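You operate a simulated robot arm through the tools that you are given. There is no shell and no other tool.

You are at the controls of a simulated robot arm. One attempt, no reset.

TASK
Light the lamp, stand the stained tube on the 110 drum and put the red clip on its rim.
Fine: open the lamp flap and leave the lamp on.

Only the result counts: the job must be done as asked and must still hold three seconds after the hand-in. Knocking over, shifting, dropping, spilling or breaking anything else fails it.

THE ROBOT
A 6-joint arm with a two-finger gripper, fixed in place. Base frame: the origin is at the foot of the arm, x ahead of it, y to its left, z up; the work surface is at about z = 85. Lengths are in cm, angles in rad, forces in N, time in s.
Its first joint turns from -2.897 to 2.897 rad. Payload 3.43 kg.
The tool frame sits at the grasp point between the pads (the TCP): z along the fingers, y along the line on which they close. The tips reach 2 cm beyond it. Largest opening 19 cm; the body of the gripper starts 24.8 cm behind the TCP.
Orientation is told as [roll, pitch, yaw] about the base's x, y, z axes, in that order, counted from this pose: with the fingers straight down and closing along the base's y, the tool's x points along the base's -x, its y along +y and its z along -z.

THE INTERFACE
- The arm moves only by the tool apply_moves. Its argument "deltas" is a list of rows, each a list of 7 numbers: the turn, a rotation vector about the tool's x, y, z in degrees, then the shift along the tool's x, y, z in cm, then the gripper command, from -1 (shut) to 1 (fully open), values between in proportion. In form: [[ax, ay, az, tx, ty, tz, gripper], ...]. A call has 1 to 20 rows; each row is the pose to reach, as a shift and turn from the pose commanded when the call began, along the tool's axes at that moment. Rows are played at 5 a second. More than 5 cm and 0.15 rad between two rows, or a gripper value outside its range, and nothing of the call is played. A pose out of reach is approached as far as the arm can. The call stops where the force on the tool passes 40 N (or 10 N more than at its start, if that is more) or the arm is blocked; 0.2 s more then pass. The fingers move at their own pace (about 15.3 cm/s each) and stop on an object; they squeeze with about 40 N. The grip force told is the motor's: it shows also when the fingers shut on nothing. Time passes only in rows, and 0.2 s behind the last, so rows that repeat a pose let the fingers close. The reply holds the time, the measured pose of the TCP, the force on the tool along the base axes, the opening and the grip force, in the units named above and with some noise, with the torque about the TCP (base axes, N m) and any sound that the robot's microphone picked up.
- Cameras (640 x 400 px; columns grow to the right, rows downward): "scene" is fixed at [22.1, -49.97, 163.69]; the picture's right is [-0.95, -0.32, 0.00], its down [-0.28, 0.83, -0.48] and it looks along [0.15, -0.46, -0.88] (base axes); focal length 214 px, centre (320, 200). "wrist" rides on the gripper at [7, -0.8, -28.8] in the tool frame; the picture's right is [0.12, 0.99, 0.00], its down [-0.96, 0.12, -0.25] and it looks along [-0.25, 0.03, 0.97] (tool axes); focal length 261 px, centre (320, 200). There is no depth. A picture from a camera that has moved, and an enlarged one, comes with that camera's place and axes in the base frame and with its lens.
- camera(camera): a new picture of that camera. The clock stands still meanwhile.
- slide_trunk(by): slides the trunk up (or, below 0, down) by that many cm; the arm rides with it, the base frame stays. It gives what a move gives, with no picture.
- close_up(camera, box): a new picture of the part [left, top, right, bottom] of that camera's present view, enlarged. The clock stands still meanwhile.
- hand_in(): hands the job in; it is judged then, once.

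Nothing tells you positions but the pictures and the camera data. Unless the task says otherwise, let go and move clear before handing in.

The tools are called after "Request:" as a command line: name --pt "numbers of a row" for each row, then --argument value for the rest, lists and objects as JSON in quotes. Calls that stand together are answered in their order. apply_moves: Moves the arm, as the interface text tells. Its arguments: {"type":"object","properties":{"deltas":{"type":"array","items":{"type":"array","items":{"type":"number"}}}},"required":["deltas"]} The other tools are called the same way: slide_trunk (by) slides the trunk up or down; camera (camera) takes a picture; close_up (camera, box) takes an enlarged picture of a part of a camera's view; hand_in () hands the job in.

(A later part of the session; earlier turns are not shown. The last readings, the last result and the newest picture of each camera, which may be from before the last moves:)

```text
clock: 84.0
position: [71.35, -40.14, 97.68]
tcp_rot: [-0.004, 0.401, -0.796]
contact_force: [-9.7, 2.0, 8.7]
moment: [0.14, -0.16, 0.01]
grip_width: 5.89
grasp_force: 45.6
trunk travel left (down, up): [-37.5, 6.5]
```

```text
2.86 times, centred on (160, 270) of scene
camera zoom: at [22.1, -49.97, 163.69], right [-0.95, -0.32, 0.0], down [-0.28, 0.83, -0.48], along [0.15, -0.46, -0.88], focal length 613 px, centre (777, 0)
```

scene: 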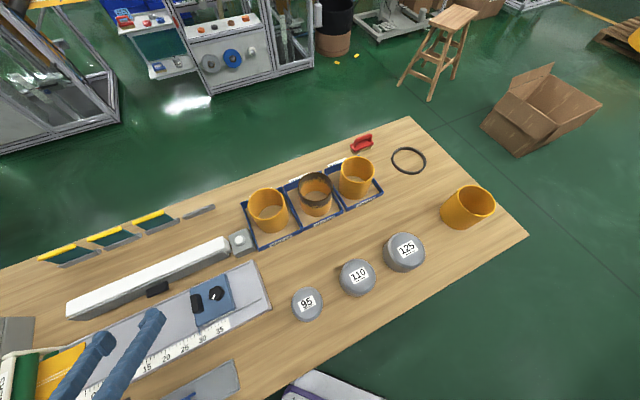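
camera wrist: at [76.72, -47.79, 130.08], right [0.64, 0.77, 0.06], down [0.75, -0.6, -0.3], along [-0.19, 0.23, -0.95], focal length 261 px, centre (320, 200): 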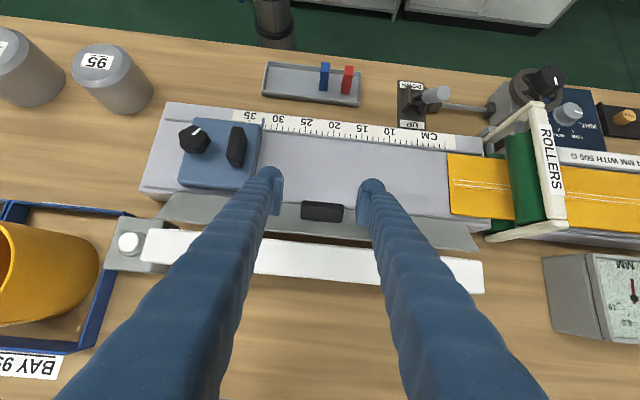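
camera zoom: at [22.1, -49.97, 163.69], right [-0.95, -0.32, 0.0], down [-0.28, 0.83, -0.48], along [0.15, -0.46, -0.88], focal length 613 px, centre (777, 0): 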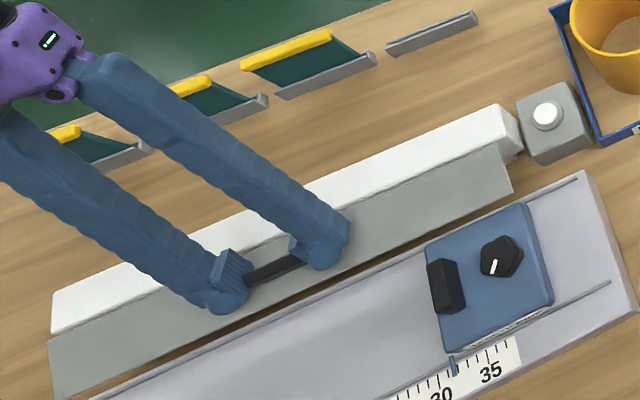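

Roughly horizontal now, no stop felt. Another 10°.

Request:
apply_moves --pt "0 0 0 0.105 0 -0.042 -0.45" --pt "0 5 0 0.026 0 -0.397 -0.45" --pt "0 10 0 -0.085 0 -0.745 -0.45" --pt "0 10 0 -0.085 0 -0.745 -0.45"

Request:
close_up --camera "scene" --box '[60, 200, 260, 340]'

Request:
camera --camera "wrist"

```text
clock: 84.7
position: [71.25, -40.15, 97.82]
tcp_rot: [-0.008, 0.509, -0.8]
contact_force: [5.0, -3.6, -31.5]
moment: [0.46, 0.39, 0.18]
grip_width: 5.94
grasp_force: 44.9
out of reach, approached as far as the arm can: row 3
trunk travel left (down, up): [-37.5, 6.5]
stopped in row 3: the force on the tool passed its limit at 55 N (the readings are from after the stop); the commanded pose is now the measured one
```

```text
2.86 times, centred on (160, 270) of scene
camera zoom: at [22.1, -49.97, 163.69], right [-0.95, -0.32, 0.0], down [-0.28, 0.83, -0.48], along [0.15, -0.46, -0.88], focal length 613 px, centre (777, 0)
```

zoom: 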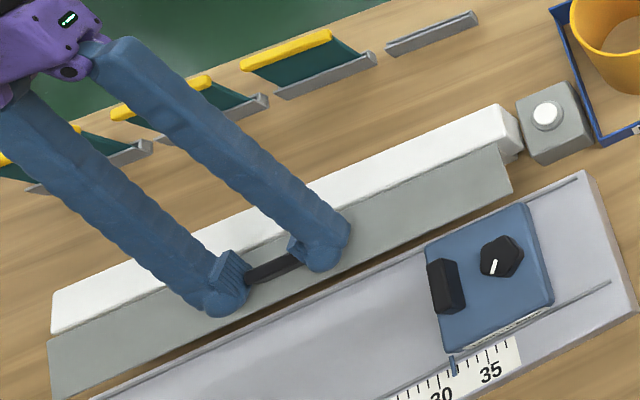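

```text
taken
camera wrist: at [76.19, -46.15, 126.29], right [0.64, 0.77, 0.05], down [0.75, -0.61, -0.25], along [-0.16, 0.2, -0.97], focal length 261 px, centre (320, 200)
```

wrist: 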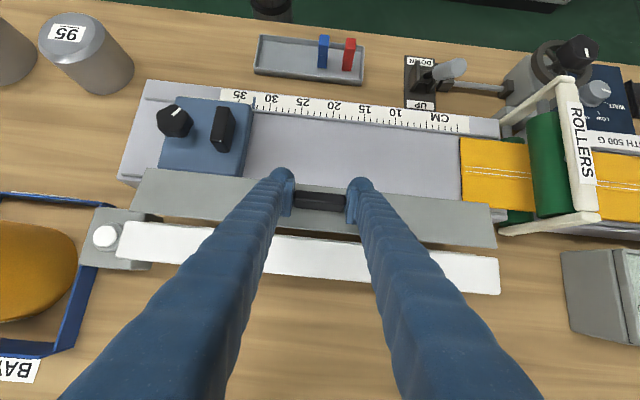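

The reach limit came up again at this tilt; I measure the flap at roughly 75–80°. One more stroke: release, rise, tilt back to −12° and regrip.

Request:
apply_moves --pt "0 0 0 0 0 0 -0.3" --pt "0 0 0 0 0 0 -0.158" --pt "0 0 0 1.2 0.1 -1.5 -0.158" --pt "0 -7 0 2.4 0.2 -3.2 -0.158" --pt "0 -15 0 3.6 0.3 -4.8 -0.158" --pt "0 -23 0 3.8 0.4 -4.8 -0.158" --pt "0 -31 0 3.8 0.4 -4.8 -0.158" --pt "0 -38 0 3.8 0.4 -4.8 -0.158" --pt "0 -41 0 3.8 0.4 -4.8 -0.158" --pt "0 -41 0 3.8 0.4 -4.8 -0.158"

Request:
close_up --camera "wrist" --box '[200, 110, 440, 260]'

Request:
close_up --camera "scene" --box '[60, 200, 260, 340]'

```text
clock: 86.9
position: [70.84, -39.0, 104.26]
tcp_rot: [-0.006, -0.206, -0.794]
contact_force: [-0.1, -0.5, 0.2]
moment: [0.01, -0.04, 0.03]
grip_width: 8.0
grasp_force: 0.1
trunk travel left (down, up): [-37.5, 6.5]
```

```text
2.67 times, centred on (320, 185) of wrist
camera zoom: at [61.3, -30.45, 130.87], right [0.63, 0.78, -0.03], down [0.71, -0.55, 0.44], along [0.33, -0.3, -0.9], focal length 695 px, centre (320, 240)
```

zoom: 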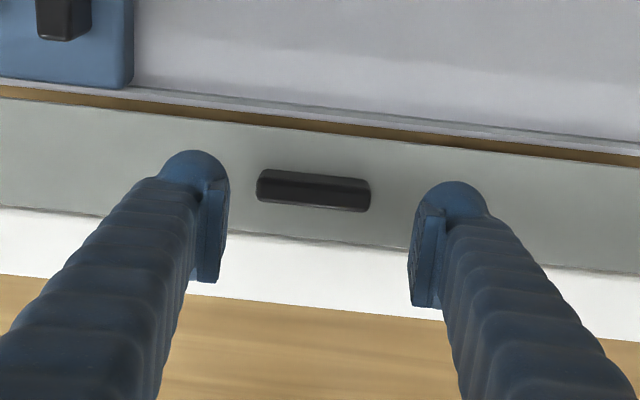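

```text
2.86 times, centred on (160, 270) of scene
camera zoom: at [22.1, -49.97, 163.69], right [-0.95, -0.32, 0.0], down [-0.28, 0.83, -0.48], along [0.15, -0.46, -0.88], focal length 613 px, centre (777, 0)
```

zoom: 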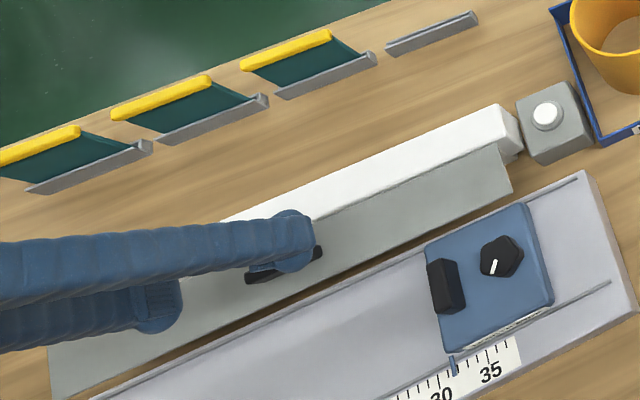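

Request:
apply_moves --pt "0 0 0 0.3 -0.2 2.5 -0.158" --pt "0 0 0 0.5 -0.25 4.5 -0.158" --pt "0 0 0 0.5 -0.25 6 -0.158" --pt "0 0 0 0.5 -0.25 6.8 -0.158" --pt "0 0 0 0.5 -0.25 7.4 -0.158" --pt "0 0 0 0.5 -0.25 7.7 -0.158" --pt "0 0 0 0.5 -0.25 7.7 -0.158"

Request:
close_up --camera "wrist" --box '[200, 110, 440, 260]'

```text
clock: 88.5
position: [71.38, -40.05, 96.58]
tcp_rot: [-0.005, -0.206, -0.795]
contact_force: [-3.1, 0.9, 2.8]
moment: [0.06, -0.09, 0.14]
grip_width: 8.01
grasp_force: 0.1
trunk travel left (down, up): [-37.5, 6.5]
```

```text
2.67 times, centred on (320, 185) of wrist
camera zoom: at [61.87, -31.44, 123.28], right [0.63, 0.78, -0.03], down [0.71, -0.55, 0.44], along [0.32, -0.3, -0.9], focal length 695 px, centre (320, 240)
```

zoom: 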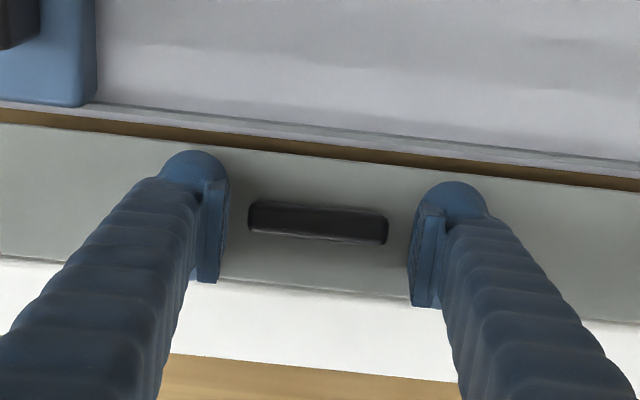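

Light touch on the flap. Raise a hair and close.

Request:
apply_moves --pt "0 0 0 0 0 -0.15 -0.158" --pt "0 0 0 0 0 -0.15 -0.4" --pt "0 0 0 0 0 -0.15 -0.45" --pt "0 0 0 0 0 -0.15 -0.45" --pt "0 0 0 0 0 -0.15 -0.45"

```text
clock: 89.7
position: [71.26, -40.25, 96.78]
tcp_rot: [-0.004, -0.205, -0.793]
contact_force: [-7.2, -14.2, -1.9]
moment: [-0.18, 0.11, 0.24]
grip_width: 5.9
grasp_force: 45.7
trunk travel left (down, up): [-37.5, 6.5]
```

Request:
apply_moves --pt "0 0 0 0 -0.15 0 -0.45" --pt "0 4 0 -0.163 -0.15 -0.2 -0.45" --pt "0 8 0 -0.34 -0.15 -0.389 -0.45" --pt "0 12 0 -0.532 -0.15 -0.564 -0.45" --pt "0 15 0 -0.683 -0.15 -0.686 -0.45" --pt "0 15 0 -0.683 -0.15 -0.686 -0.45"

Request:
close_up --camera "scene" --box '[60, 200, 260, 340]'

```text
clock: 91.1
position: [71.5, -40.42, 97.59]
tcp_rot: [-0.006, 0.055, -0.796]
contact_force: [2.9, -3.9, 11.8]
moment: [-0.02, -0.58, 0.16]
grip_width: 5.89
grasp_force: 45.2
trunk travel left (down, up): [-37.5, 6.5]
```

```text
2.86 times, centred on (160, 270) of scene
camera zoom: at [22.1, -49.97, 163.69], right [-0.95, -0.32, 0.0], down [-0.28, 0.83, -0.48], along [0.15, -0.46, -0.88], focal length 613 px, centre (777, 0)
```

zoom: 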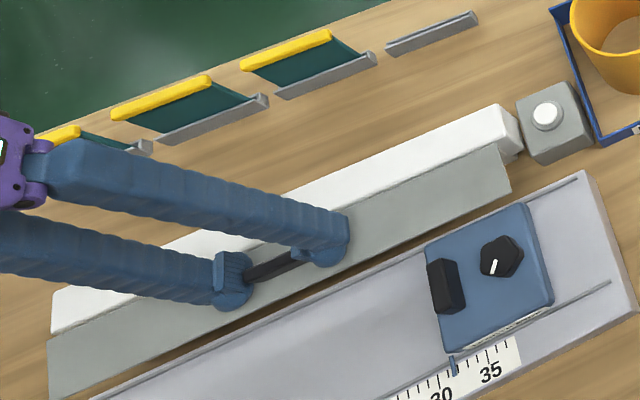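

Request:
apply_moves --pt "0 0 0 0.006 0 -0.1 -0.45" --pt "0 5 0 -0.2 0 -0.37 -0.45" --pt "0 10 0 -0.426 0 -0.62 -0.45" --pt "0 15 0 -0.675 0 -0.851 -0.45" --pt "0 20 0 -0.94 0 -1.058 -0.45" --pt "0 20 0 -0.94 0 -1.058 -0.45"

Request:
close_up --camera "scene" --box '[60, 200, 260, 340]'

Request:
camera --camera "wrist"

```text
clock: 92.5
position: [72.21, -41.2, 98.48]
tcp_rot: [-0.006, 0.409, -0.798]
contact_force: [-1.5, 2.0, -3.4]
moment: [0.56, -0.43, -0.12]
grip_width: 5.94
grasp_force: 44.7
trunk travel left (down, up): [-37.5, 6.5]
```

```text
2.86 times, centred on (160, 270) of scene
camera zoom: at [22.1, -49.97, 163.69], right [-0.95, -0.32, 0.0], down [-0.28, 0.83, -0.48], along [0.15, -0.46, -0.88], focal length 613 px, centre (777, 0)
```

zoom: 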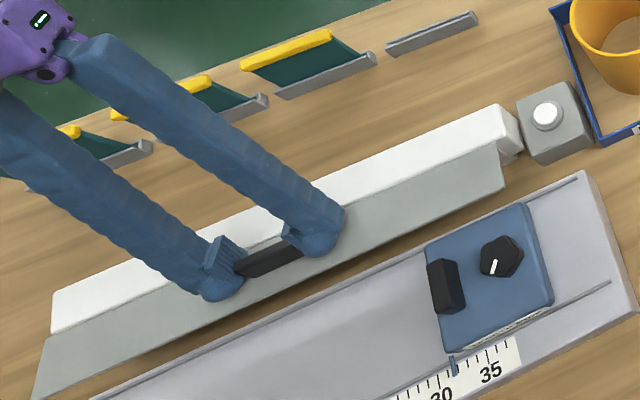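

```text
taken
camera wrist: at [75.21, -45.18, 127.55], right [0.63, 0.77, 0.04], down [0.77, -0.62, -0.16], along [-0.09, 0.13, -0.99], focal length 261 px, centre (320, 200)
```

wrist: 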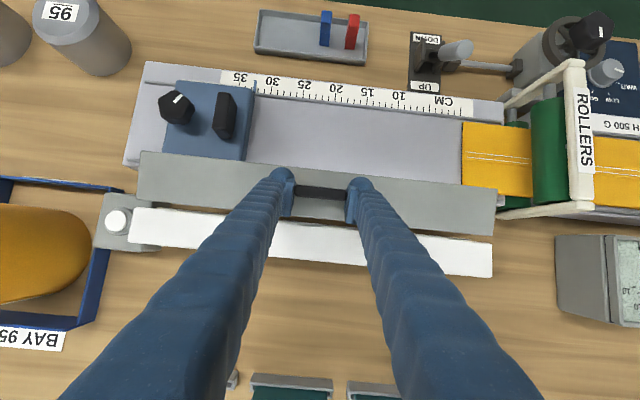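

Now the flap is a little past horizontal (about 95°). I'll try 8° more to see if there is a stop.

Request:
apply_moves --pt "0 4 0 -0.156 0 -0.234 -0.45" --pt "0 8 0 -0.328 0 -0.455 -0.45" --pt "0 8 0 -0.328 0 -0.455 -0.45"

Request:
close_up --camera "scene" --box '[60, 200, 260, 340]'

```text
clock: 93.3
position: [72.08, -40.94, 98.72]
tcp_rot: [0.004, 0.531, -0.794]
contact_force: [26.9, 0.5, -29.6]
moment: [0.14, -0.28, -0.52]
grip_width: 5.93
grasp_force: 44.6
out of reach, approached as far as the arm can: row 2, 3
trunk travel left (down, up): [-37.5, 6.5]
stopped in row 3: the force on the tool passed its limit at 41 N (the readings are from after the stop); the commanded pose is now the measured one
```

```text
2.86 times, centred on (160, 270) of scene
camera zoom: at [22.1, -49.97, 163.69], right [-0.95, -0.32, 0.0], down [-0.28, 0.83, -0.48], along [0.15, -0.46, -0.88], focal length 613 px, centre (777, 0)
```

zoom: 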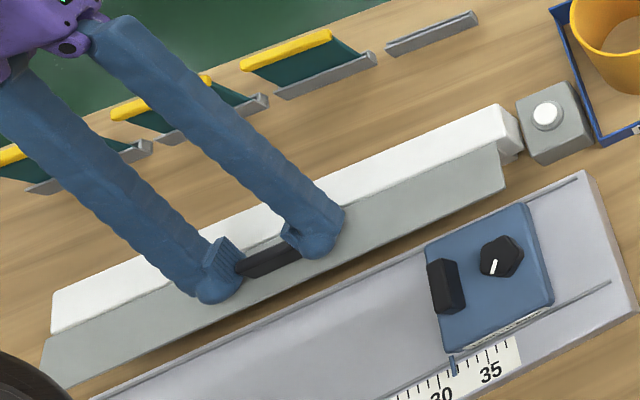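

Reach limit again, not a stop. I'll release, turn the open fingers back to vertical around the handle, and check before one more stroke.

Request:
apply_moves --pt "0 0 0 0 0 0 -0.3" --pt "0 0 0 0 0 -0.2 -0.158" --pt "0 0 0 0.3 0 -0.5 -0.158" --pt "0 -7 0 0.8 0 -0.5 -0.158" --pt "0 -14 0 1.2 0 -0.3 -0.158" --pt "0 -21 0 1.3 0 0 -0.158" --pt "0 -28 0 1.2 0 0.4 -0.158" --pt "0 -34 0 1.1 0 0.8 -0.158" --pt "0 -34 0 1.04 0 1.0 -0.158"

Request:
close_up --camera "wrist" --box '[200, 110, 440, 260]'

Request:
close_up --camera "scene" --box '[60, 200, 260, 340]'

```text
clock: 95.3
position: [70.62, -39.88, 98.64]
tcp_rot: [-0.002, -0.059, -0.795]
contact_force: [-0.2, 0.1, -1.0]
moment: [0.04, 0.02, 0.03]
grip_width: 8.03
grasp_force: 0.0
trunk travel left (down, up): [-37.5, 6.5]
```

```text
2.67 times, centred on (320, 185) of wrist
camera zoom: at [63.82, -34.25, 126.84], right [0.63, 0.78, -0.01], down [0.74, -0.59, 0.3], along [0.23, -0.2, -0.95], focal length 695 px, centre (320, 240)
```

zoom: 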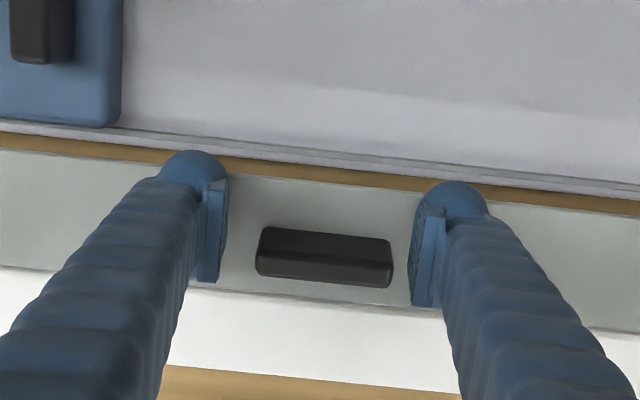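

```text
2.86 times, centred on (160, 270) of scene
camera zoom: at [22.1, -49.97, 163.69], right [-0.95, -0.32, 0.0], down [-0.28, 0.83, -0.48], along [0.15, -0.46, -0.88], focal length 613 px, centre (777, 0)
```

zoom: 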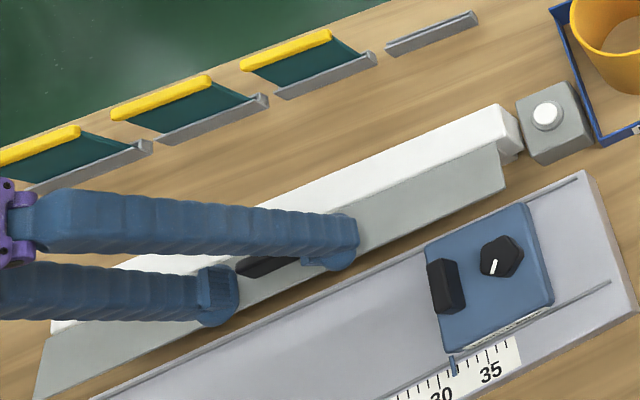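

Request:
apply_moves --pt "0 0 0 -0.5 0.25 0.3 -0.158" --pt "0 0 0 -1.05 0.25 0.6 -0.158" --pt "0 0 0 -1.05 0.25 0.9 -0.158" --pt "0 0 0 -1.05 0.25 0.9 -0.4" --pt "0 0 0 -1.05 0.25 0.9 -0.45" --pt "0 0 0 -1.05 0.25 0.9 -0.45" --pt "0 0 0 -1.05 0.25 0.9 -0.45"

Request:
close_up --camera "wrist" --box '[200, 110, 440, 260]'

```text
clock: 96.9
position: [71.63, -40.42, 97.83]
tcp_rot: [-0.002, -0.06, -0.797]
contact_force: [7.7, 7.6, 0.2]
moment: [0.02, -0.21, 0.1]
grip_width: 5.89
grasp_force: 44.5
trunk travel left (down, up): [-37.5, 6.5]
```

```text
2.67 times, centred on (320, 185) of wrist
camera zoom: at [64.88, -34.81, 126.03], right [0.63, 0.78, -0.01], down [0.74, -0.59, 0.3], along [0.23, -0.2, -0.95], focal length 695 px, centre (320, 240)
```

zoom: 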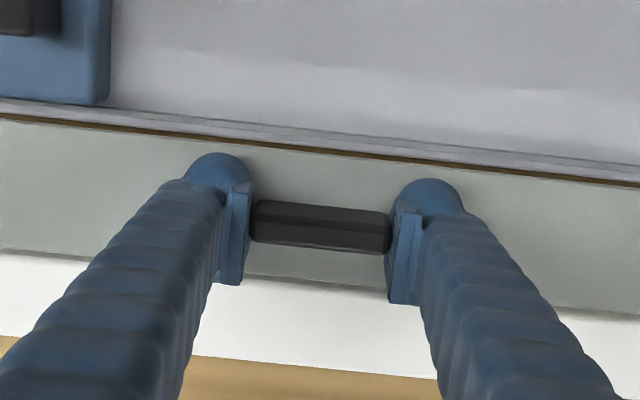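

Good grip. Swing 24° and then release there.

Request:
apply_moves --pt "0 6 0 -0.308 0.1 -0.302 -0.45" --pt "0 12 0 -0.646 0.1 -0.569 -0.45" --pt "0 18 0 -1.01 0.1 -0.8 -0.45" --pt "0 24 0 -1.397 0.1 -0.991 -0.45" --pt "0 24 0 -1.397 0.1 -0.991 -0.45"

Request:
close_up --camera "scene" --box '[60, 200, 260, 340]'

```text
clock: 98.2
position: [72.21, -41.11, 98.63]
tcp_rot: [-0.004, 0.368, -0.797]
contact_force: [-0.5, 0.7, -10.2]
moment: [-0.41, -0.78, 0.28]
grip_width: 5.88
grasp_force: 45.0
trunk travel left (down, up): [-37.5, 6.5]
stopped in row 5: the force on the tool passed its limit at 41 N (the readings are from after the stop); the commanded pose is now the measured one
```

```text
2.86 times, centred on (160, 270) of scene
camera zoom: at [22.1, -49.97, 163.69], right [-0.95, -0.32, 0.0], down [-0.28, 0.83, -0.48], along [0.15, -0.46, -0.88], focal length 613 px, centre (777, 0)
```

zoom: 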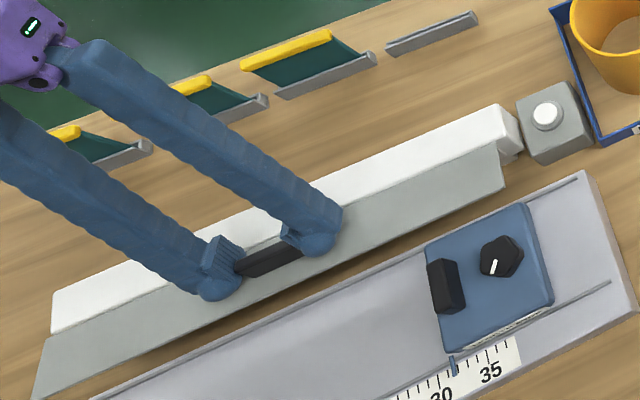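

Stopped by force at the same place as before, with no reach flag, so this looks like the flap's end stop (about 95°). Release and rise clear.

Request:
apply_moves --pt "0 0 0 0 0 0 -0.3" --pt "0 0 0 0 0 0 -0.1" --pt "0 0 0 1.0 0 -2.5 -0.1" --pt "0 -5 0 2.0 0 -5 -0.1" --pt "0 -13 0 3.0 0 -8 -0.1" --pt "0 -21 0 4.0 0 -11 -0.1" --pt "0 -21 0 5.0 0 -15 -0.1" --pt "0 -21 0 5.0 0 -15 -0.1"

Request:
camera --camera "scene"

Request:
camera --camera "wrist"

```text
clock: 100.0
position: [72.57, -41.62, 114.57]
tcp_rot: [-0.005, 0.002, -0.797]
contact_force: [-0.8, 0.4, 0.2]
moment: [0.08, -0.02, 0.02]
grip_width: 8.55
grasp_force: 0.0
trunk travel left (down, up): [-37.5, 6.5]
```

```text
taken
```

scene: 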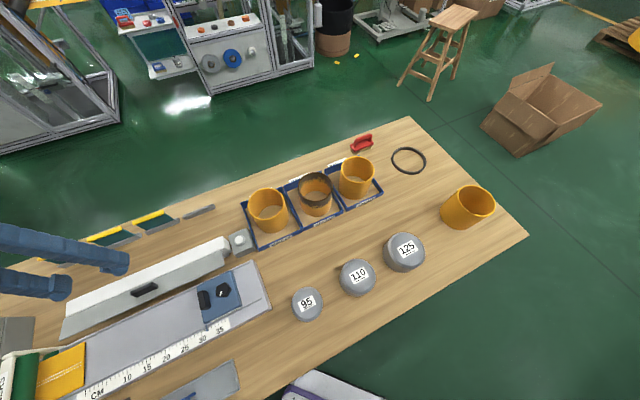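

```text
taken
camera wrist: at [67.17, -37.2, 143.25], right [0.63, 0.78, 0.0], down [0.76, -0.61, 0.25], along [0.19, -0.16, -0.97], focal length 261 px, centre (320, 200)
```

wrist: 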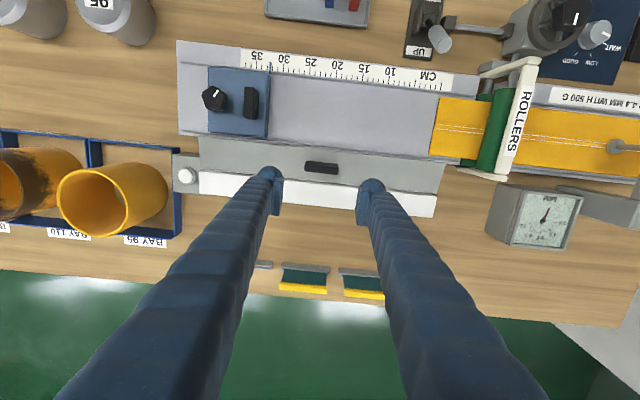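

The lamp flap is fully open. Now restore the slider: I'll go to its left with closed fingers, this time on the ruler side, away from the open flap.

Request:
apply_moves --pt "0 0 0 2 -3.7 0 -1" --pt "0 0 0 4 -7.4 0 -1" --pt "0 0 0 6 -11 0 -1" --pt "0 0 0 8 -14.6 0 -1" --pt "0 0 0 10 -18.2 0 -1" --pt "0 0 0 12 -21.8 2 -1" --pt "0 0 0 14 -25 4 -1" --pt "0 0 0 15.2 -27.6 7 -1" --pt "0 0 0 15.2 -27.6 11 -1" --pt "0 0 0 15.2 -27.6 15 -1" --pt "0 0 0 15.2 -27.6 15 -1"

Request:
camera --camera "wrist"

Request:
close_up --camera "scene" --box '[170, 230, 330, 330]'

```text
clock: 102.4
position: [42.19, -50.16, 99.63]
tcp_rot: [0.0, 0.002, -0.797]
contact_force: [-0.2, -0.9, -0.1]
moment: [0.05, -0.01, 0.01]
grip_width: 0.02
grasp_force: 34.6
trunk travel left (down, up): [-37.5, 6.5]
```

```text
taken
camera wrist: at [36.79, -45.78, 128.35], right [0.63, 0.78, 0.0], down [0.76, -0.61, 0.25], along [0.19, -0.16, -0.97], focal length 261 px, centre (320, 200)
```

wrist: 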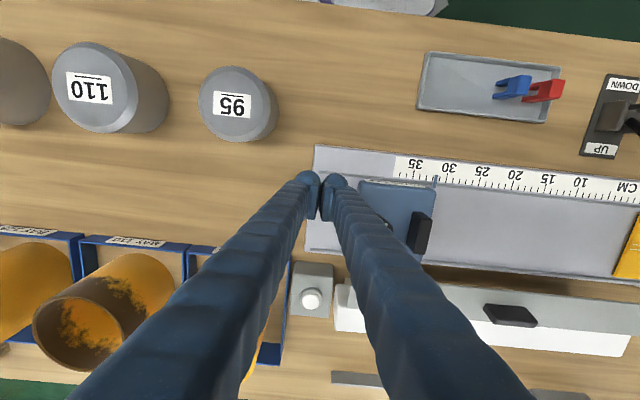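

```text
4.00 times, centred on (250, 280) of scene
camera zoom: at [22.1, -49.97, 163.69], right [-0.95, -0.32, 0.0], down [-0.28, 0.83, -0.48], along [0.15, -0.46, -0.88], focal length 858 px, centre (600, -120)
```

zoom: 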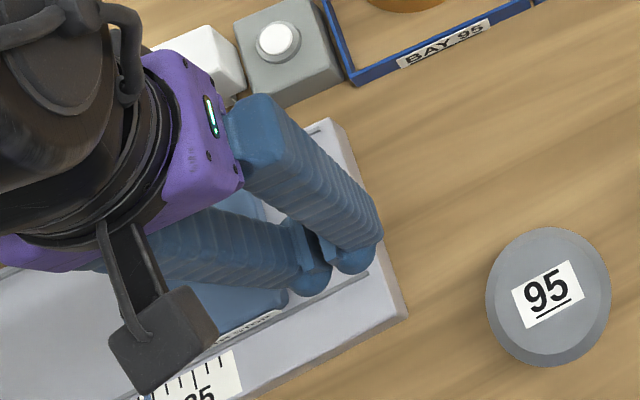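

Descend to tip height 90.6 and push most of the way.

Request:
apply_moves --pt "0 0 0 0 0 2.5 -1" --pt "0 0 0 0 0 5 -1" --pt "0 0 0 0 0 6.2 -1" --pt "0 0 0 0 0 7 -1" --pt "0 0 0 0 1 7 -1" --pt "0 0 0 0 2 7 -1" --pt "0 0 0 0 3 7 -1" --pt "0 0 0 0 3.6 7 -1" --pt "0 0 0 0 3.6 7 -1"

Request:
close_up --camera "scene" --box '[60, 200, 300, 350]'

Request:
camera --camera "wrist"

```text
clock: 104.4
position: [44.91, -47.77, 92.64]
tcp_rot: [-0.003, 0.001, -0.797]
contact_force: [-0.6, 0.8, -0.6]
moment: [-0.01, 0.01, 0.0]
grip_width: 0.0
grasp_force: 33.6
trunk travel left (down, up): [-37.5, 6.5]
```

```text
2.67 times, centred on (180, 275) of scene
camera zoom: at [22.1, -49.97, 163.69], right [-0.95, -0.32, 0.0], down [-0.28, 0.83, -0.48], along [0.15, -0.46, -0.88], focal length 572 px, centre (693, 0)
```

zoom: 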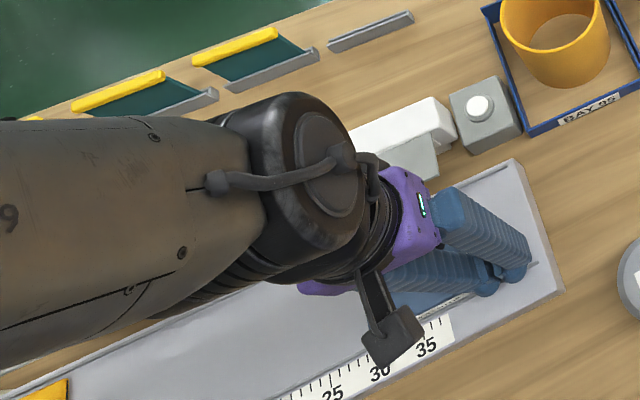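

```text
taken
camera wrist: at [39.45, -43.2, 121.32], right [0.63, 0.78, 0.0], down [0.76, -0.61, 0.25], along [0.19, -0.16, -0.97], focal length 261 px, centre (320, 200)
```

wrist: 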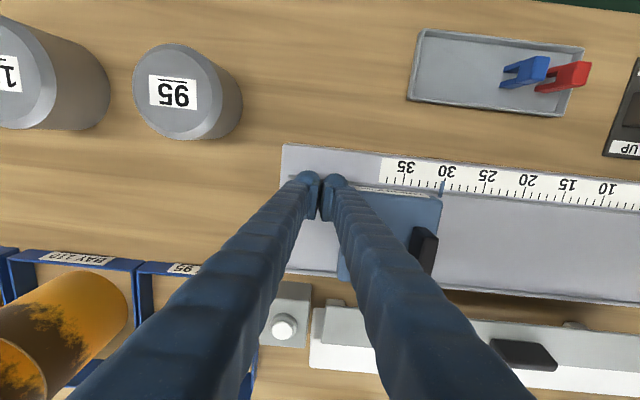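

The arm hides the slider from the scene camera. I'll push 0.6 cm more, then retreat to compare.

Request:
apply_moves --pt "0 0 0 0 0.6 0 -1" --pt "0 0 0 0 0.6 0 -1" --pt "0 0 0 0 -0.5 0 -1" --pt "0 0 0 0 -1.5 0 -1" --pt "0 0 0 0 -1.5 -4 -1" --pt "0 0 0 0 -3 -8 -1" --pt "0 0 0 2 -6 -11 -1" --pt "0 0 0 5 -9 -13 -1" --pt "0 0 0 8 -12 -13 -1" --pt "0 0 0 8 -12 -13 -1"

Request:
close_up --camera "scene" --box '[60, 200, 300, 350]'

Request:
close_up --camera "scene" --box '[60, 200, 260, 340]'

```text
clock: 106.6
position: [30.86, -50.3, 105.66]
tcp_rot: [-0.003, 0.001, -0.795]
contact_force: [0.3, -0.3, -0.2]
moment: [0.05, 0.05, 0.0]
grip_width: 0.0
grasp_force: 34.8
trunk travel left (down, up): [-37.5, 6.5]
```

```text
2.67 times, centred on (180, 275) of scene
camera zoom: at [22.1, -49.97, 163.69], right [-0.95, -0.32, 0.0], down [-0.28, 0.83, -0.48], along [0.15, -0.46, -0.88], focal length 572 px, centre (693, 0)
```

zoom: 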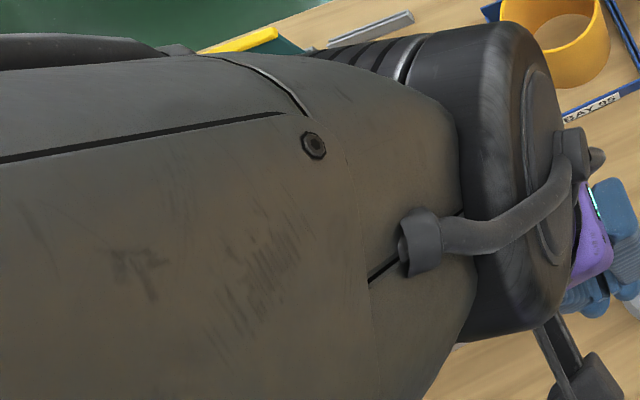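

```text
2.86 times, centred on (160, 270) of scene
camera zoom: at [22.1, -49.97, 163.69], right [-0.95, -0.32, 0.0], down [-0.28, 0.83, -0.48], along [0.15, -0.46, -0.88], focal length 613 px, centre (777, 0)
```

zoom: 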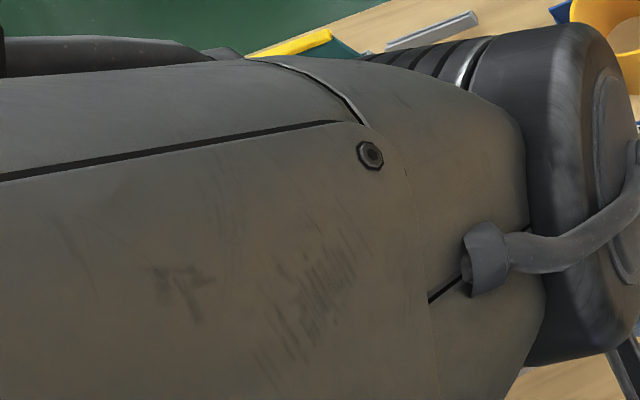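

The arm itself blocks the view. I'll move over toward the lamp button at about (56.6,-63.7), staying high, then compare the slider.

Request:
apply_moves --pt "0 0 0 -3 0.5 -3 -1" --pt "0 0 0 -7 1.5 -5 -1" --pt "0 0 0 -11 2.8 -6 -1" --pt "0 0 0 -15 4.2 -6 -1" --pt "0 0 0 -19 5.8 -6 -1" --pt "0 0 0 -23 7.4 -6 -1" --pt "0 0 0 -27.6 8.97 -6 -1" --pt "0 0 0 -27.6 8.97 -6 -1"

Request:
camera --camera "wrist"

Request:
close_up --camera "scene" --box '[60, 200, 300, 350]'

```text
clock: 108.4
position: [56.23, -63.79, 111.78]
tcp_rot: [-0.001, 0.001, -0.795]
contact_force: [-0.5, -1.1, 0.1]
moment: [0.01, -0.07, -0.02]
grip_width: 0.0
grasp_force: 34.5
trunk travel left (down, up): [-37.5, 6.5]
```

```text
taken
camera wrist: at [50.87, -59.34, 140.54], right [0.63, 0.78, 0.0], down [0.76, -0.61, 0.25], along [0.19, -0.16, -0.97], focal length 261 px, centre (320, 200)
```

wrist: 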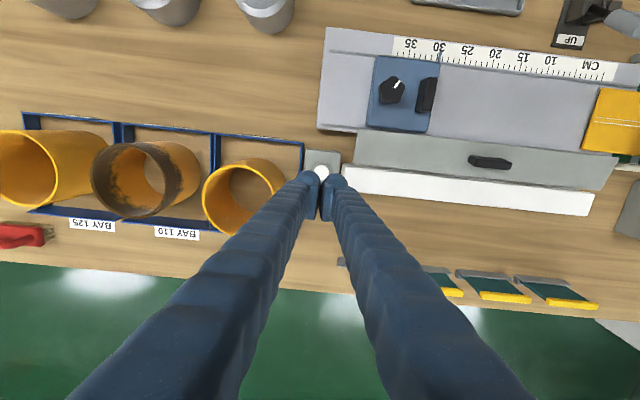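

```text
2.67 times, centred on (180, 275) of scene
camera zoom: at [22.1, -49.97, 163.69], right [-0.95, -0.32, 0.0], down [-0.28, 0.83, -0.48], along [0.15, -0.46, -0.88], focal length 572 px, centre (693, 0)
```

zoom: 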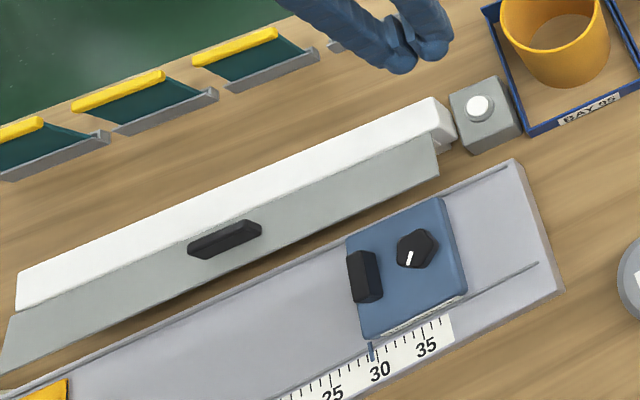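

The slider again matches its original picture, and the button is right below the fingertips. Descend toward it, slowly at the end.

Request:
apply_moves --pt "0 0 0 0 0 4.5 -1" --pt "0 0 0 0 0 9 -1" --pt "0 0 0 0 0 13 -1" --pt "0 0 0 0 0 16 -1" --pt "0 0 0 0 0 17 -1" --pt "0 0 0 0 0 17 -1"

Request:
close_up --camera "scene" --box '[180, 190, 300, 290]'

Request:
close_up --camera "wrist" --box '[240, 120, 400, 240]'

```text
clock: 109.8
position: [56.45, -63.74, 94.69]
tcp_rot: [-0.003, 0.002, -0.797]
contact_force: [0.2, -0.1, -0.3]
moment: [-0.03, -0.02, 0.01]
grip_width: 0.0
grasp_force: 34.0
trunk travel left (down, up): [-37.5, 6.5]
```

```text
4.00 times, centred on (240, 240) of scene
camera zoom: at [22.1, -49.97, 163.69], right [-0.95, -0.32, 0.0], down [-0.28, 0.83, -0.48], along [0.15, -0.46, -0.88], focal length 858 px, centre (640, 40)
```

zoom: 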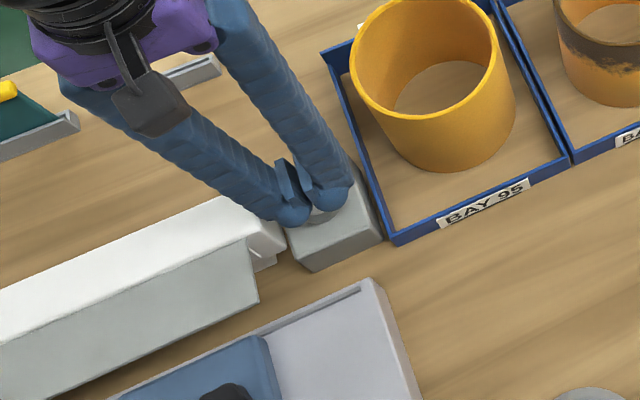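

```text
3.33 times, centred on (320, 180) of wrist
camera zoom: at [50.95, -59.32, 123.36], right [0.63, 0.78, 0.0], down [0.76, -0.61, 0.25], along [0.19, -0.16, -0.97], focal length 869 px, centre (320, 267)
```

zoom: 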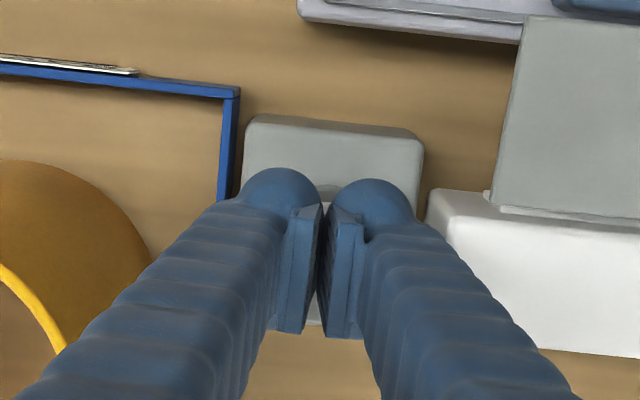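

Fingertips are over the button. Press down slowly.

Request:
apply_moves --pt "0 0 0 0 0 0.7 -1" --pt "0 0 0 0 0 1.2 -1" --pt "0 0 0 0 0 1.6 -1" --pt "0 0 0 0 0 2.0 -1" --pt "0 0 0 0 0 2.3 -1" --pt "0 0 0 0 0 2.5 -1"

Request:
close_up --camera "scene" --box '[60, 190, 300, 340]'

```text
clock: 111.3
position: [56.59, -63.91, 92.76]
tcp_rot: [-0.003, -0.003, -0.796]
contact_force: [-5.5, 4.0, 27.8]
moment: [0.23, 0.14, 0.09]
grip_width: 0.62
grasp_force: 34.3
trunk travel left (down, up): [-37.5, 6.5]
heard: click
stopped in row 6: the force on the tool passed its limit at 41 N (the readings are from after the stop); the commanded pose is now the measured one
```

```text
2.67 times, centred on (180, 265) of scene
camera zoom: at [22.1, -49.97, 163.69], right [-0.95, -0.32, 0.0], down [-0.28, 0.83, -0.48], along [0.15, -0.46, -0.88], focal length 572 px, centre (693, 27)
```

zoom: 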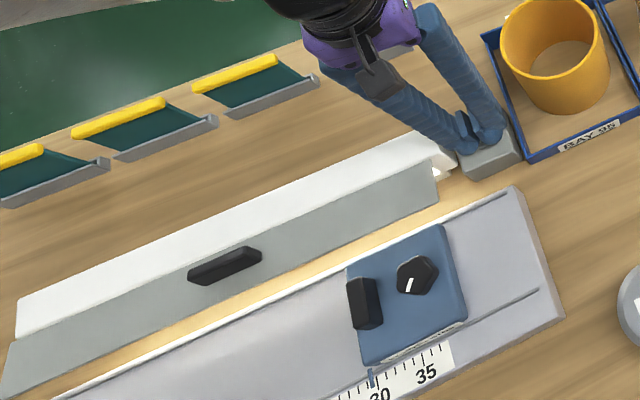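

A click, and the lamp is lit. Release the button by rising and check that it stays on.

Request:
apply_moves --pt "0 0 0 0 0 -2 -1" --pt "0 0 0 0 0 -6 -1" --pt "0 0 0 0 0 -10 -1" --pt "0 0 0 0 0 -14 -1" --pt "0 0 0 0 0 -18 -1" --pt "0 0 0 0 0 -22 -1" --pt "0 0 0 0 0 -26 0.5" --pt "0 0 0 0 0 -30 0.5" --pt "0 0 0 0 0 -30 0.5"

Request:
camera --camera "scene"

Request:
camera --camera "wrist"

```text
clock: 113.3
position: [56.56, -63.64, 122.34]
tcp_rot: [-0.002, -0.002, -0.795]
contact_force: [0.1, -1.3, 0.0]
moment: [0.01, 0.02, -0.02]
grip_width: 14.25
grasp_force: 0.0
trunk travel left (down, up): [-37.5, 6.5]
```

```text
taken
```

scene: 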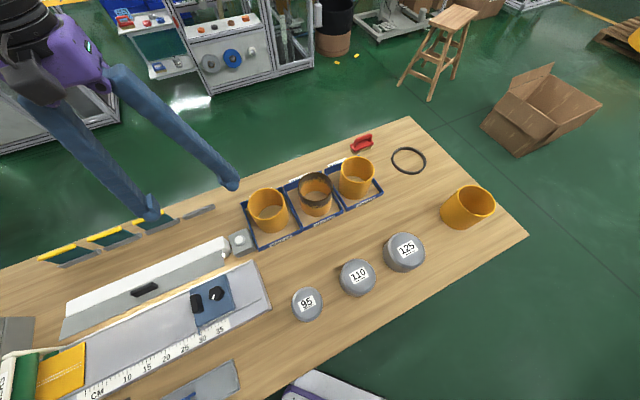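

```text
taken
camera wrist: at [51.1, -59.2, 151.07], right [0.63, 0.78, 0.0], down [0.76, -0.61, 0.25], along [0.19, -0.16, -0.97], focal length 261 px, centre (320, 200)
```

wrist: 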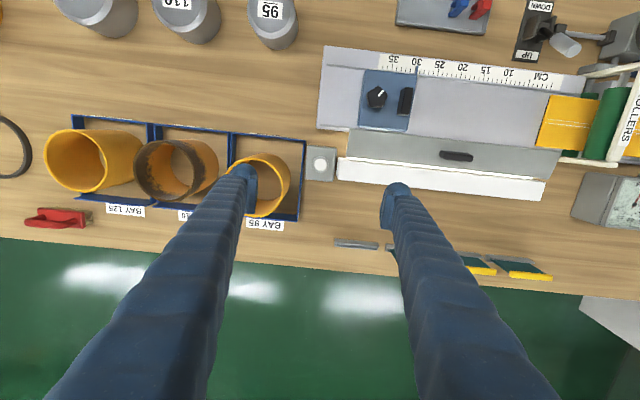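

I can't see the warm glow any more; enlarge to check.

Request:
close_up --camera "scene" --box '[60, 190, 300, 340]'

Request:
close_up --camera "wrist" --box '[290, 110, 450, 220]'

```text
2.67 times, centred on (180, 265) of scene
camera zoom: at [22.1, -49.97, 163.69], right [-0.95, -0.32, 0.0], down [-0.28, 0.83, -0.48], along [0.15, -0.46, -0.88], focal length 572 px, centre (693, 27)
```

zoom: 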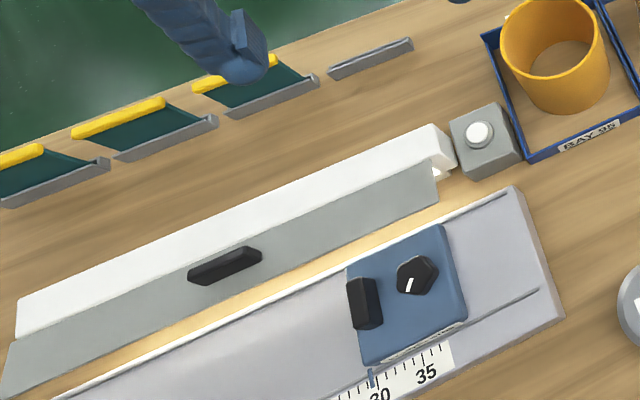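

```text
3.64 times, centred on (370, 165) of wrist
camera zoom: at [51.1, -59.2, 151.07], right [0.63, 0.78, 0.0], down [0.76, -0.61, 0.25], along [0.19, -0.16, -0.97], focal length 948 px, centre (138, 327)
```

zoom: 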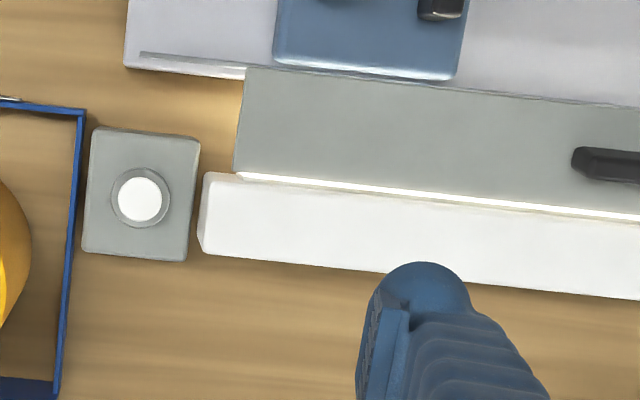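

The lamp stays on. Next the tube: I'll measure the stained tube and the 110 drum from here before moving.

Request:
close_up --camera "wrist" --box '[30, 100, 310, 240]'

Request:
close_up --camera "scene" --box '[280, 220, 440, 330]'

Request:
close_up --camera "scene" --box '[230, 130, 390, 240]'

```text
2.29 times, centred on (170, 170) of wrist
camera zoom: at [51.1, -59.2, 151.07], right [0.63, 0.78, 0.0], down [0.76, -0.61, 0.25], along [0.19, -0.16, -0.97], focal length 596 px, centre (663, 269)
```

zoom: 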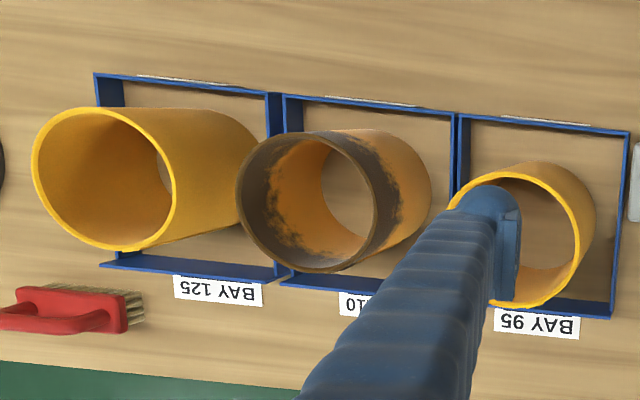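

```text
3.64 times, centred on (360, 275) of scene
camera zoom: at [22.1, -49.97, 163.69], right [-0.95, -0.32, 0.0], down [-0.28, 0.83, -0.48], along [0.15, -0.46, -0.88], focal length 780 px, centre (174, -73)
```

zoom: 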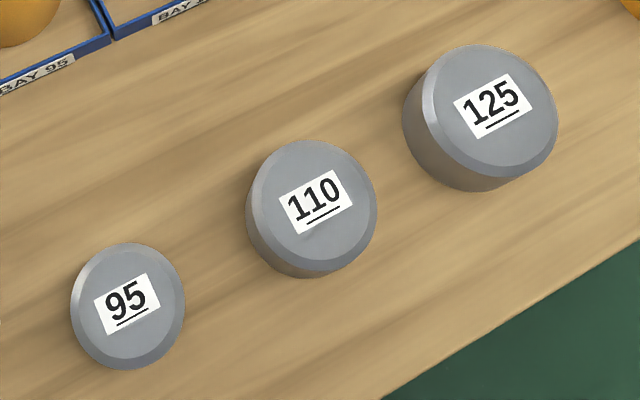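

```text
3.64 times, centred on (310, 185) of scene
camera zoom: at [22.1, -49.97, 163.69], right [-0.95, -0.32, 0.0], down [-0.28, 0.83, -0.48], along [0.15, -0.46, -0.88], focal length 780 px, centre (356, 254)
```

zoom: 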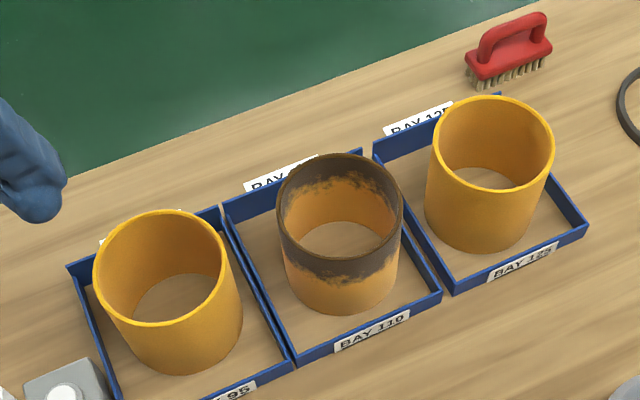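

The stained tube's rim is at about (36.5,-89,z 98), outer diameter ≈12.6 cm; the 110 drum is about 11 cm across at (14,-65), so the tube should sleeve over it. I'll move toward the tube, turning the gripper 90° so it closes across the bays.

Request:
apply_moves --pt "0 0 8 -0.15 -2.2 0 0.7" --pt "0 0 16 -0.3 -4.5 0 0.7" --pt "0 0 24 -0.45 -6.7 0 0.7" --pt "0 0 32 -0.6 -9 0 0.7" --pt "0 0 40 -0.75 -11.2 0 0.7" --pt "0 0 48 -0.9 -13.5 0 0.7" --pt "0 0 56 -1.05 -15.7 0 0.7" --pt "0 0 64 -1.2 -18 0 0.7" --pt "0 0 72 -1.35 -20.2 0 0.7" --pt "0 0 80 -1.5 -22.5 0 0.7" --pt "0 0 88 -1.6 -24.7 0 0.7" --pt "0 0 90 -1.6 -24.7 0 0.7"

Request:
camera --camera "wrist"

Request:
camera --camera "scene"

```text
clock: 115.9
position: [40.25, -82.27, 122.59]
tcp_rot: [0.003, -0.003, -2.369]
contact_force: [-0.9, 0.8, -1.0]
moment: [0.01, 0.08, -0.01]
grip_width: 16.17
grasp_force: 0.2
trunk travel left (down, up): [-37.5, 6.5]
```

```text
taken
camera wrist: at [44.54, -76.59, 151.16], right [0.78, -0.63, 0.0], down [-0.61, -0.75, 0.25], along [-0.16, -0.2, -0.97], focal length 261 px, centre (320, 200)
```

wrist: 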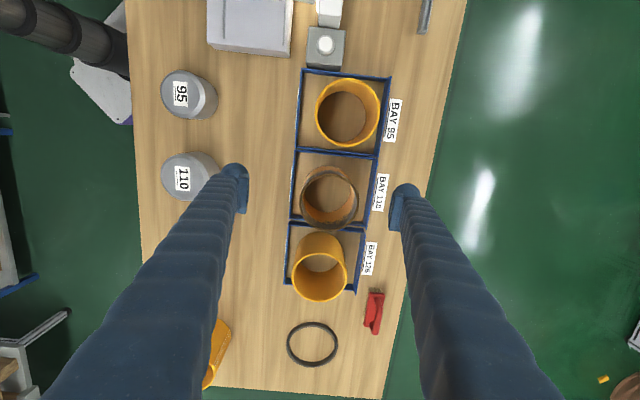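

```text
taken
```

scene: 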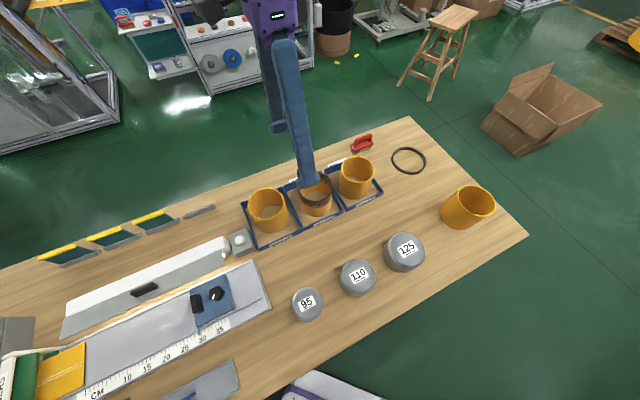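

Now a near-vertical view. Enlarge tube and drum for measurement.

Request:
close_up --camera "wrist" --box '[270, 60, 410, 310]'

Request:
close_up --camera "wrist" --box '[280, 150, 380, 240]'

Request:
close_up --camera "wrist" --box '[140, 60, 240, 210]'

```text
1.60 times, centred on (340, 185) of wrist
camera zoom: at [44.54, -76.59, 151.16], right [0.78, -0.63, 0.0], down [-0.61, -0.75, 0.25], along [-0.16, -0.2, -0.97], focal length 417 px, centre (288, 224)
```

zoom: 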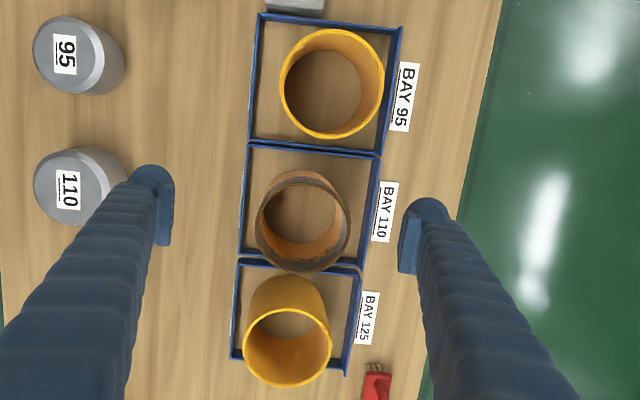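

```text
4.44 times, centred on (330, 195) of wrist
camera zoom: at [44.54, -76.59, 151.16], right [0.78, -0.63, 0.0], down [-0.61, -0.75, 0.25], along [-0.16, -0.2, -0.97], focal length 1158 px, centre (276, 222)
```

zoom: 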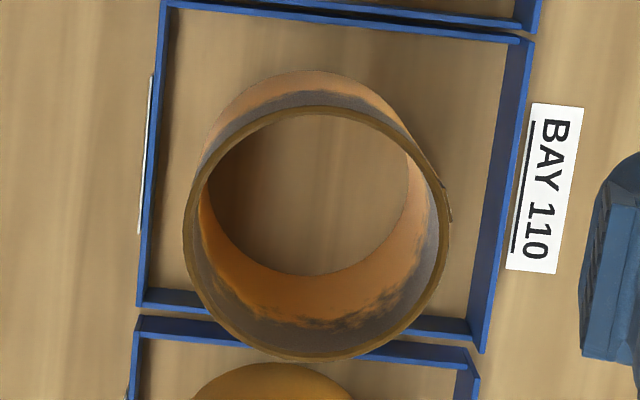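

```text
2.67 times, centred on (190, 135) of wrist
camera zoom: at [44.54, -76.59, 151.16], right [0.78, -0.63, 0.0], down [-0.61, -0.75, 0.25], along [-0.16, -0.2, -0.97], focal length 695 px, centre (667, 373)
```

zoom: 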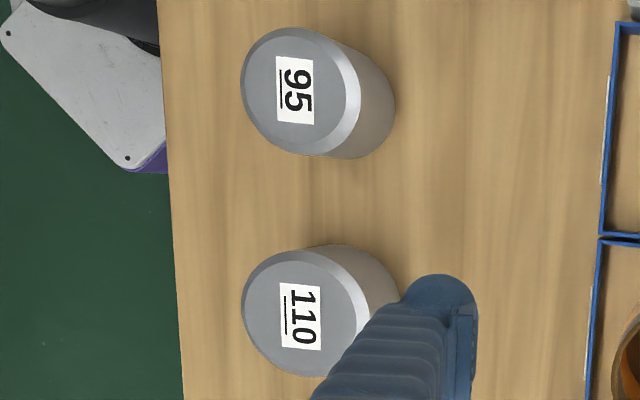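

The stained tube's axis is at about (36.7,-89.2), OD ≈12.2 and ID ≈11.3, so it goes over the 11 cm drum. Move over it with the gripper wide, down to just above the rim.

Request:
apply_moves --pt "0 0 0 -2 0.7 0 0.8" --pt "0 0 0 -5 1.7 3 0.8" --pt "0 0 0 -7.4 2.48 6 0.8" --pt "0 0 0 -7.4 2.48 10 0.8" --pt "0 0 0 -7.4 2.48 14 0.8" --pt "0 0 0 -7.4 2.48 18 0.8" --pt "0 0 0 -7.4 2.48 18 0.8"

Request:
camera --camera "wrist"

Request:
close_up --camera "scene" --box '[230, 130, 390, 240]'

```text
clock: 117.5
position: [36.42, -89.33, 104.48]
tcp_rot: [0.003, -0.004, -2.368]
contact_force: [0.6, 0.1, 0.8]
moment: [0.02, -0.03, 0.0]
grip_width: 17.09
grasp_force: 0.1
trunk travel left (down, up): [-37.5, 6.5]
```

```text
taken
camera wrist: at [40.8, -83.67, 133.13], right [0.78, -0.63, 0.0], down [-0.61, -0.75, 0.25], along [-0.15, -0.2, -0.97], focal length 261 px, centre (320, 200)
```

wrist: 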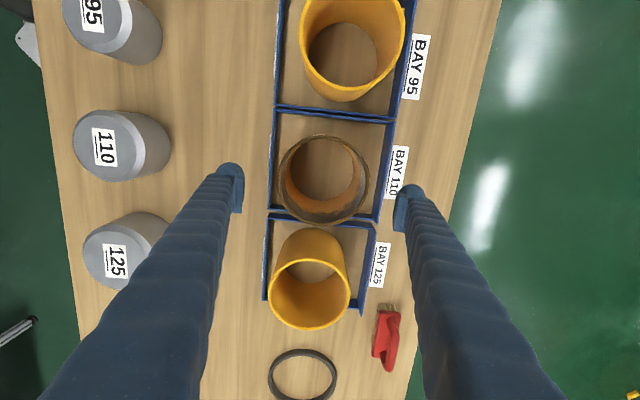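

```text
3.64 times, centred on (310, 185) of scene
camera zoom: at [22.1, -49.97, 163.69], right [-0.95, -0.32, 0.0], down [-0.28, 0.83, -0.48], along [0.15, -0.46, -0.88], focal length 780 px, centre (356, 254)
```

zoom: 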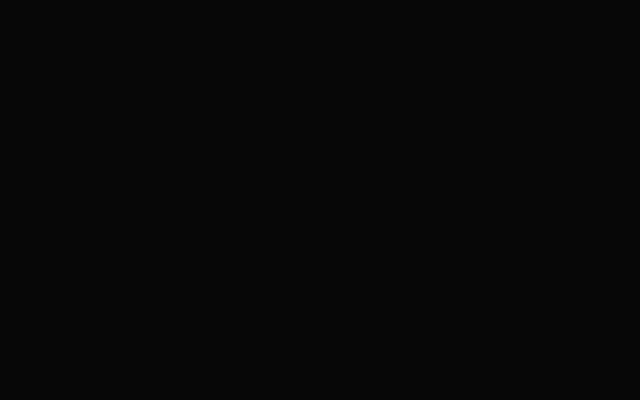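

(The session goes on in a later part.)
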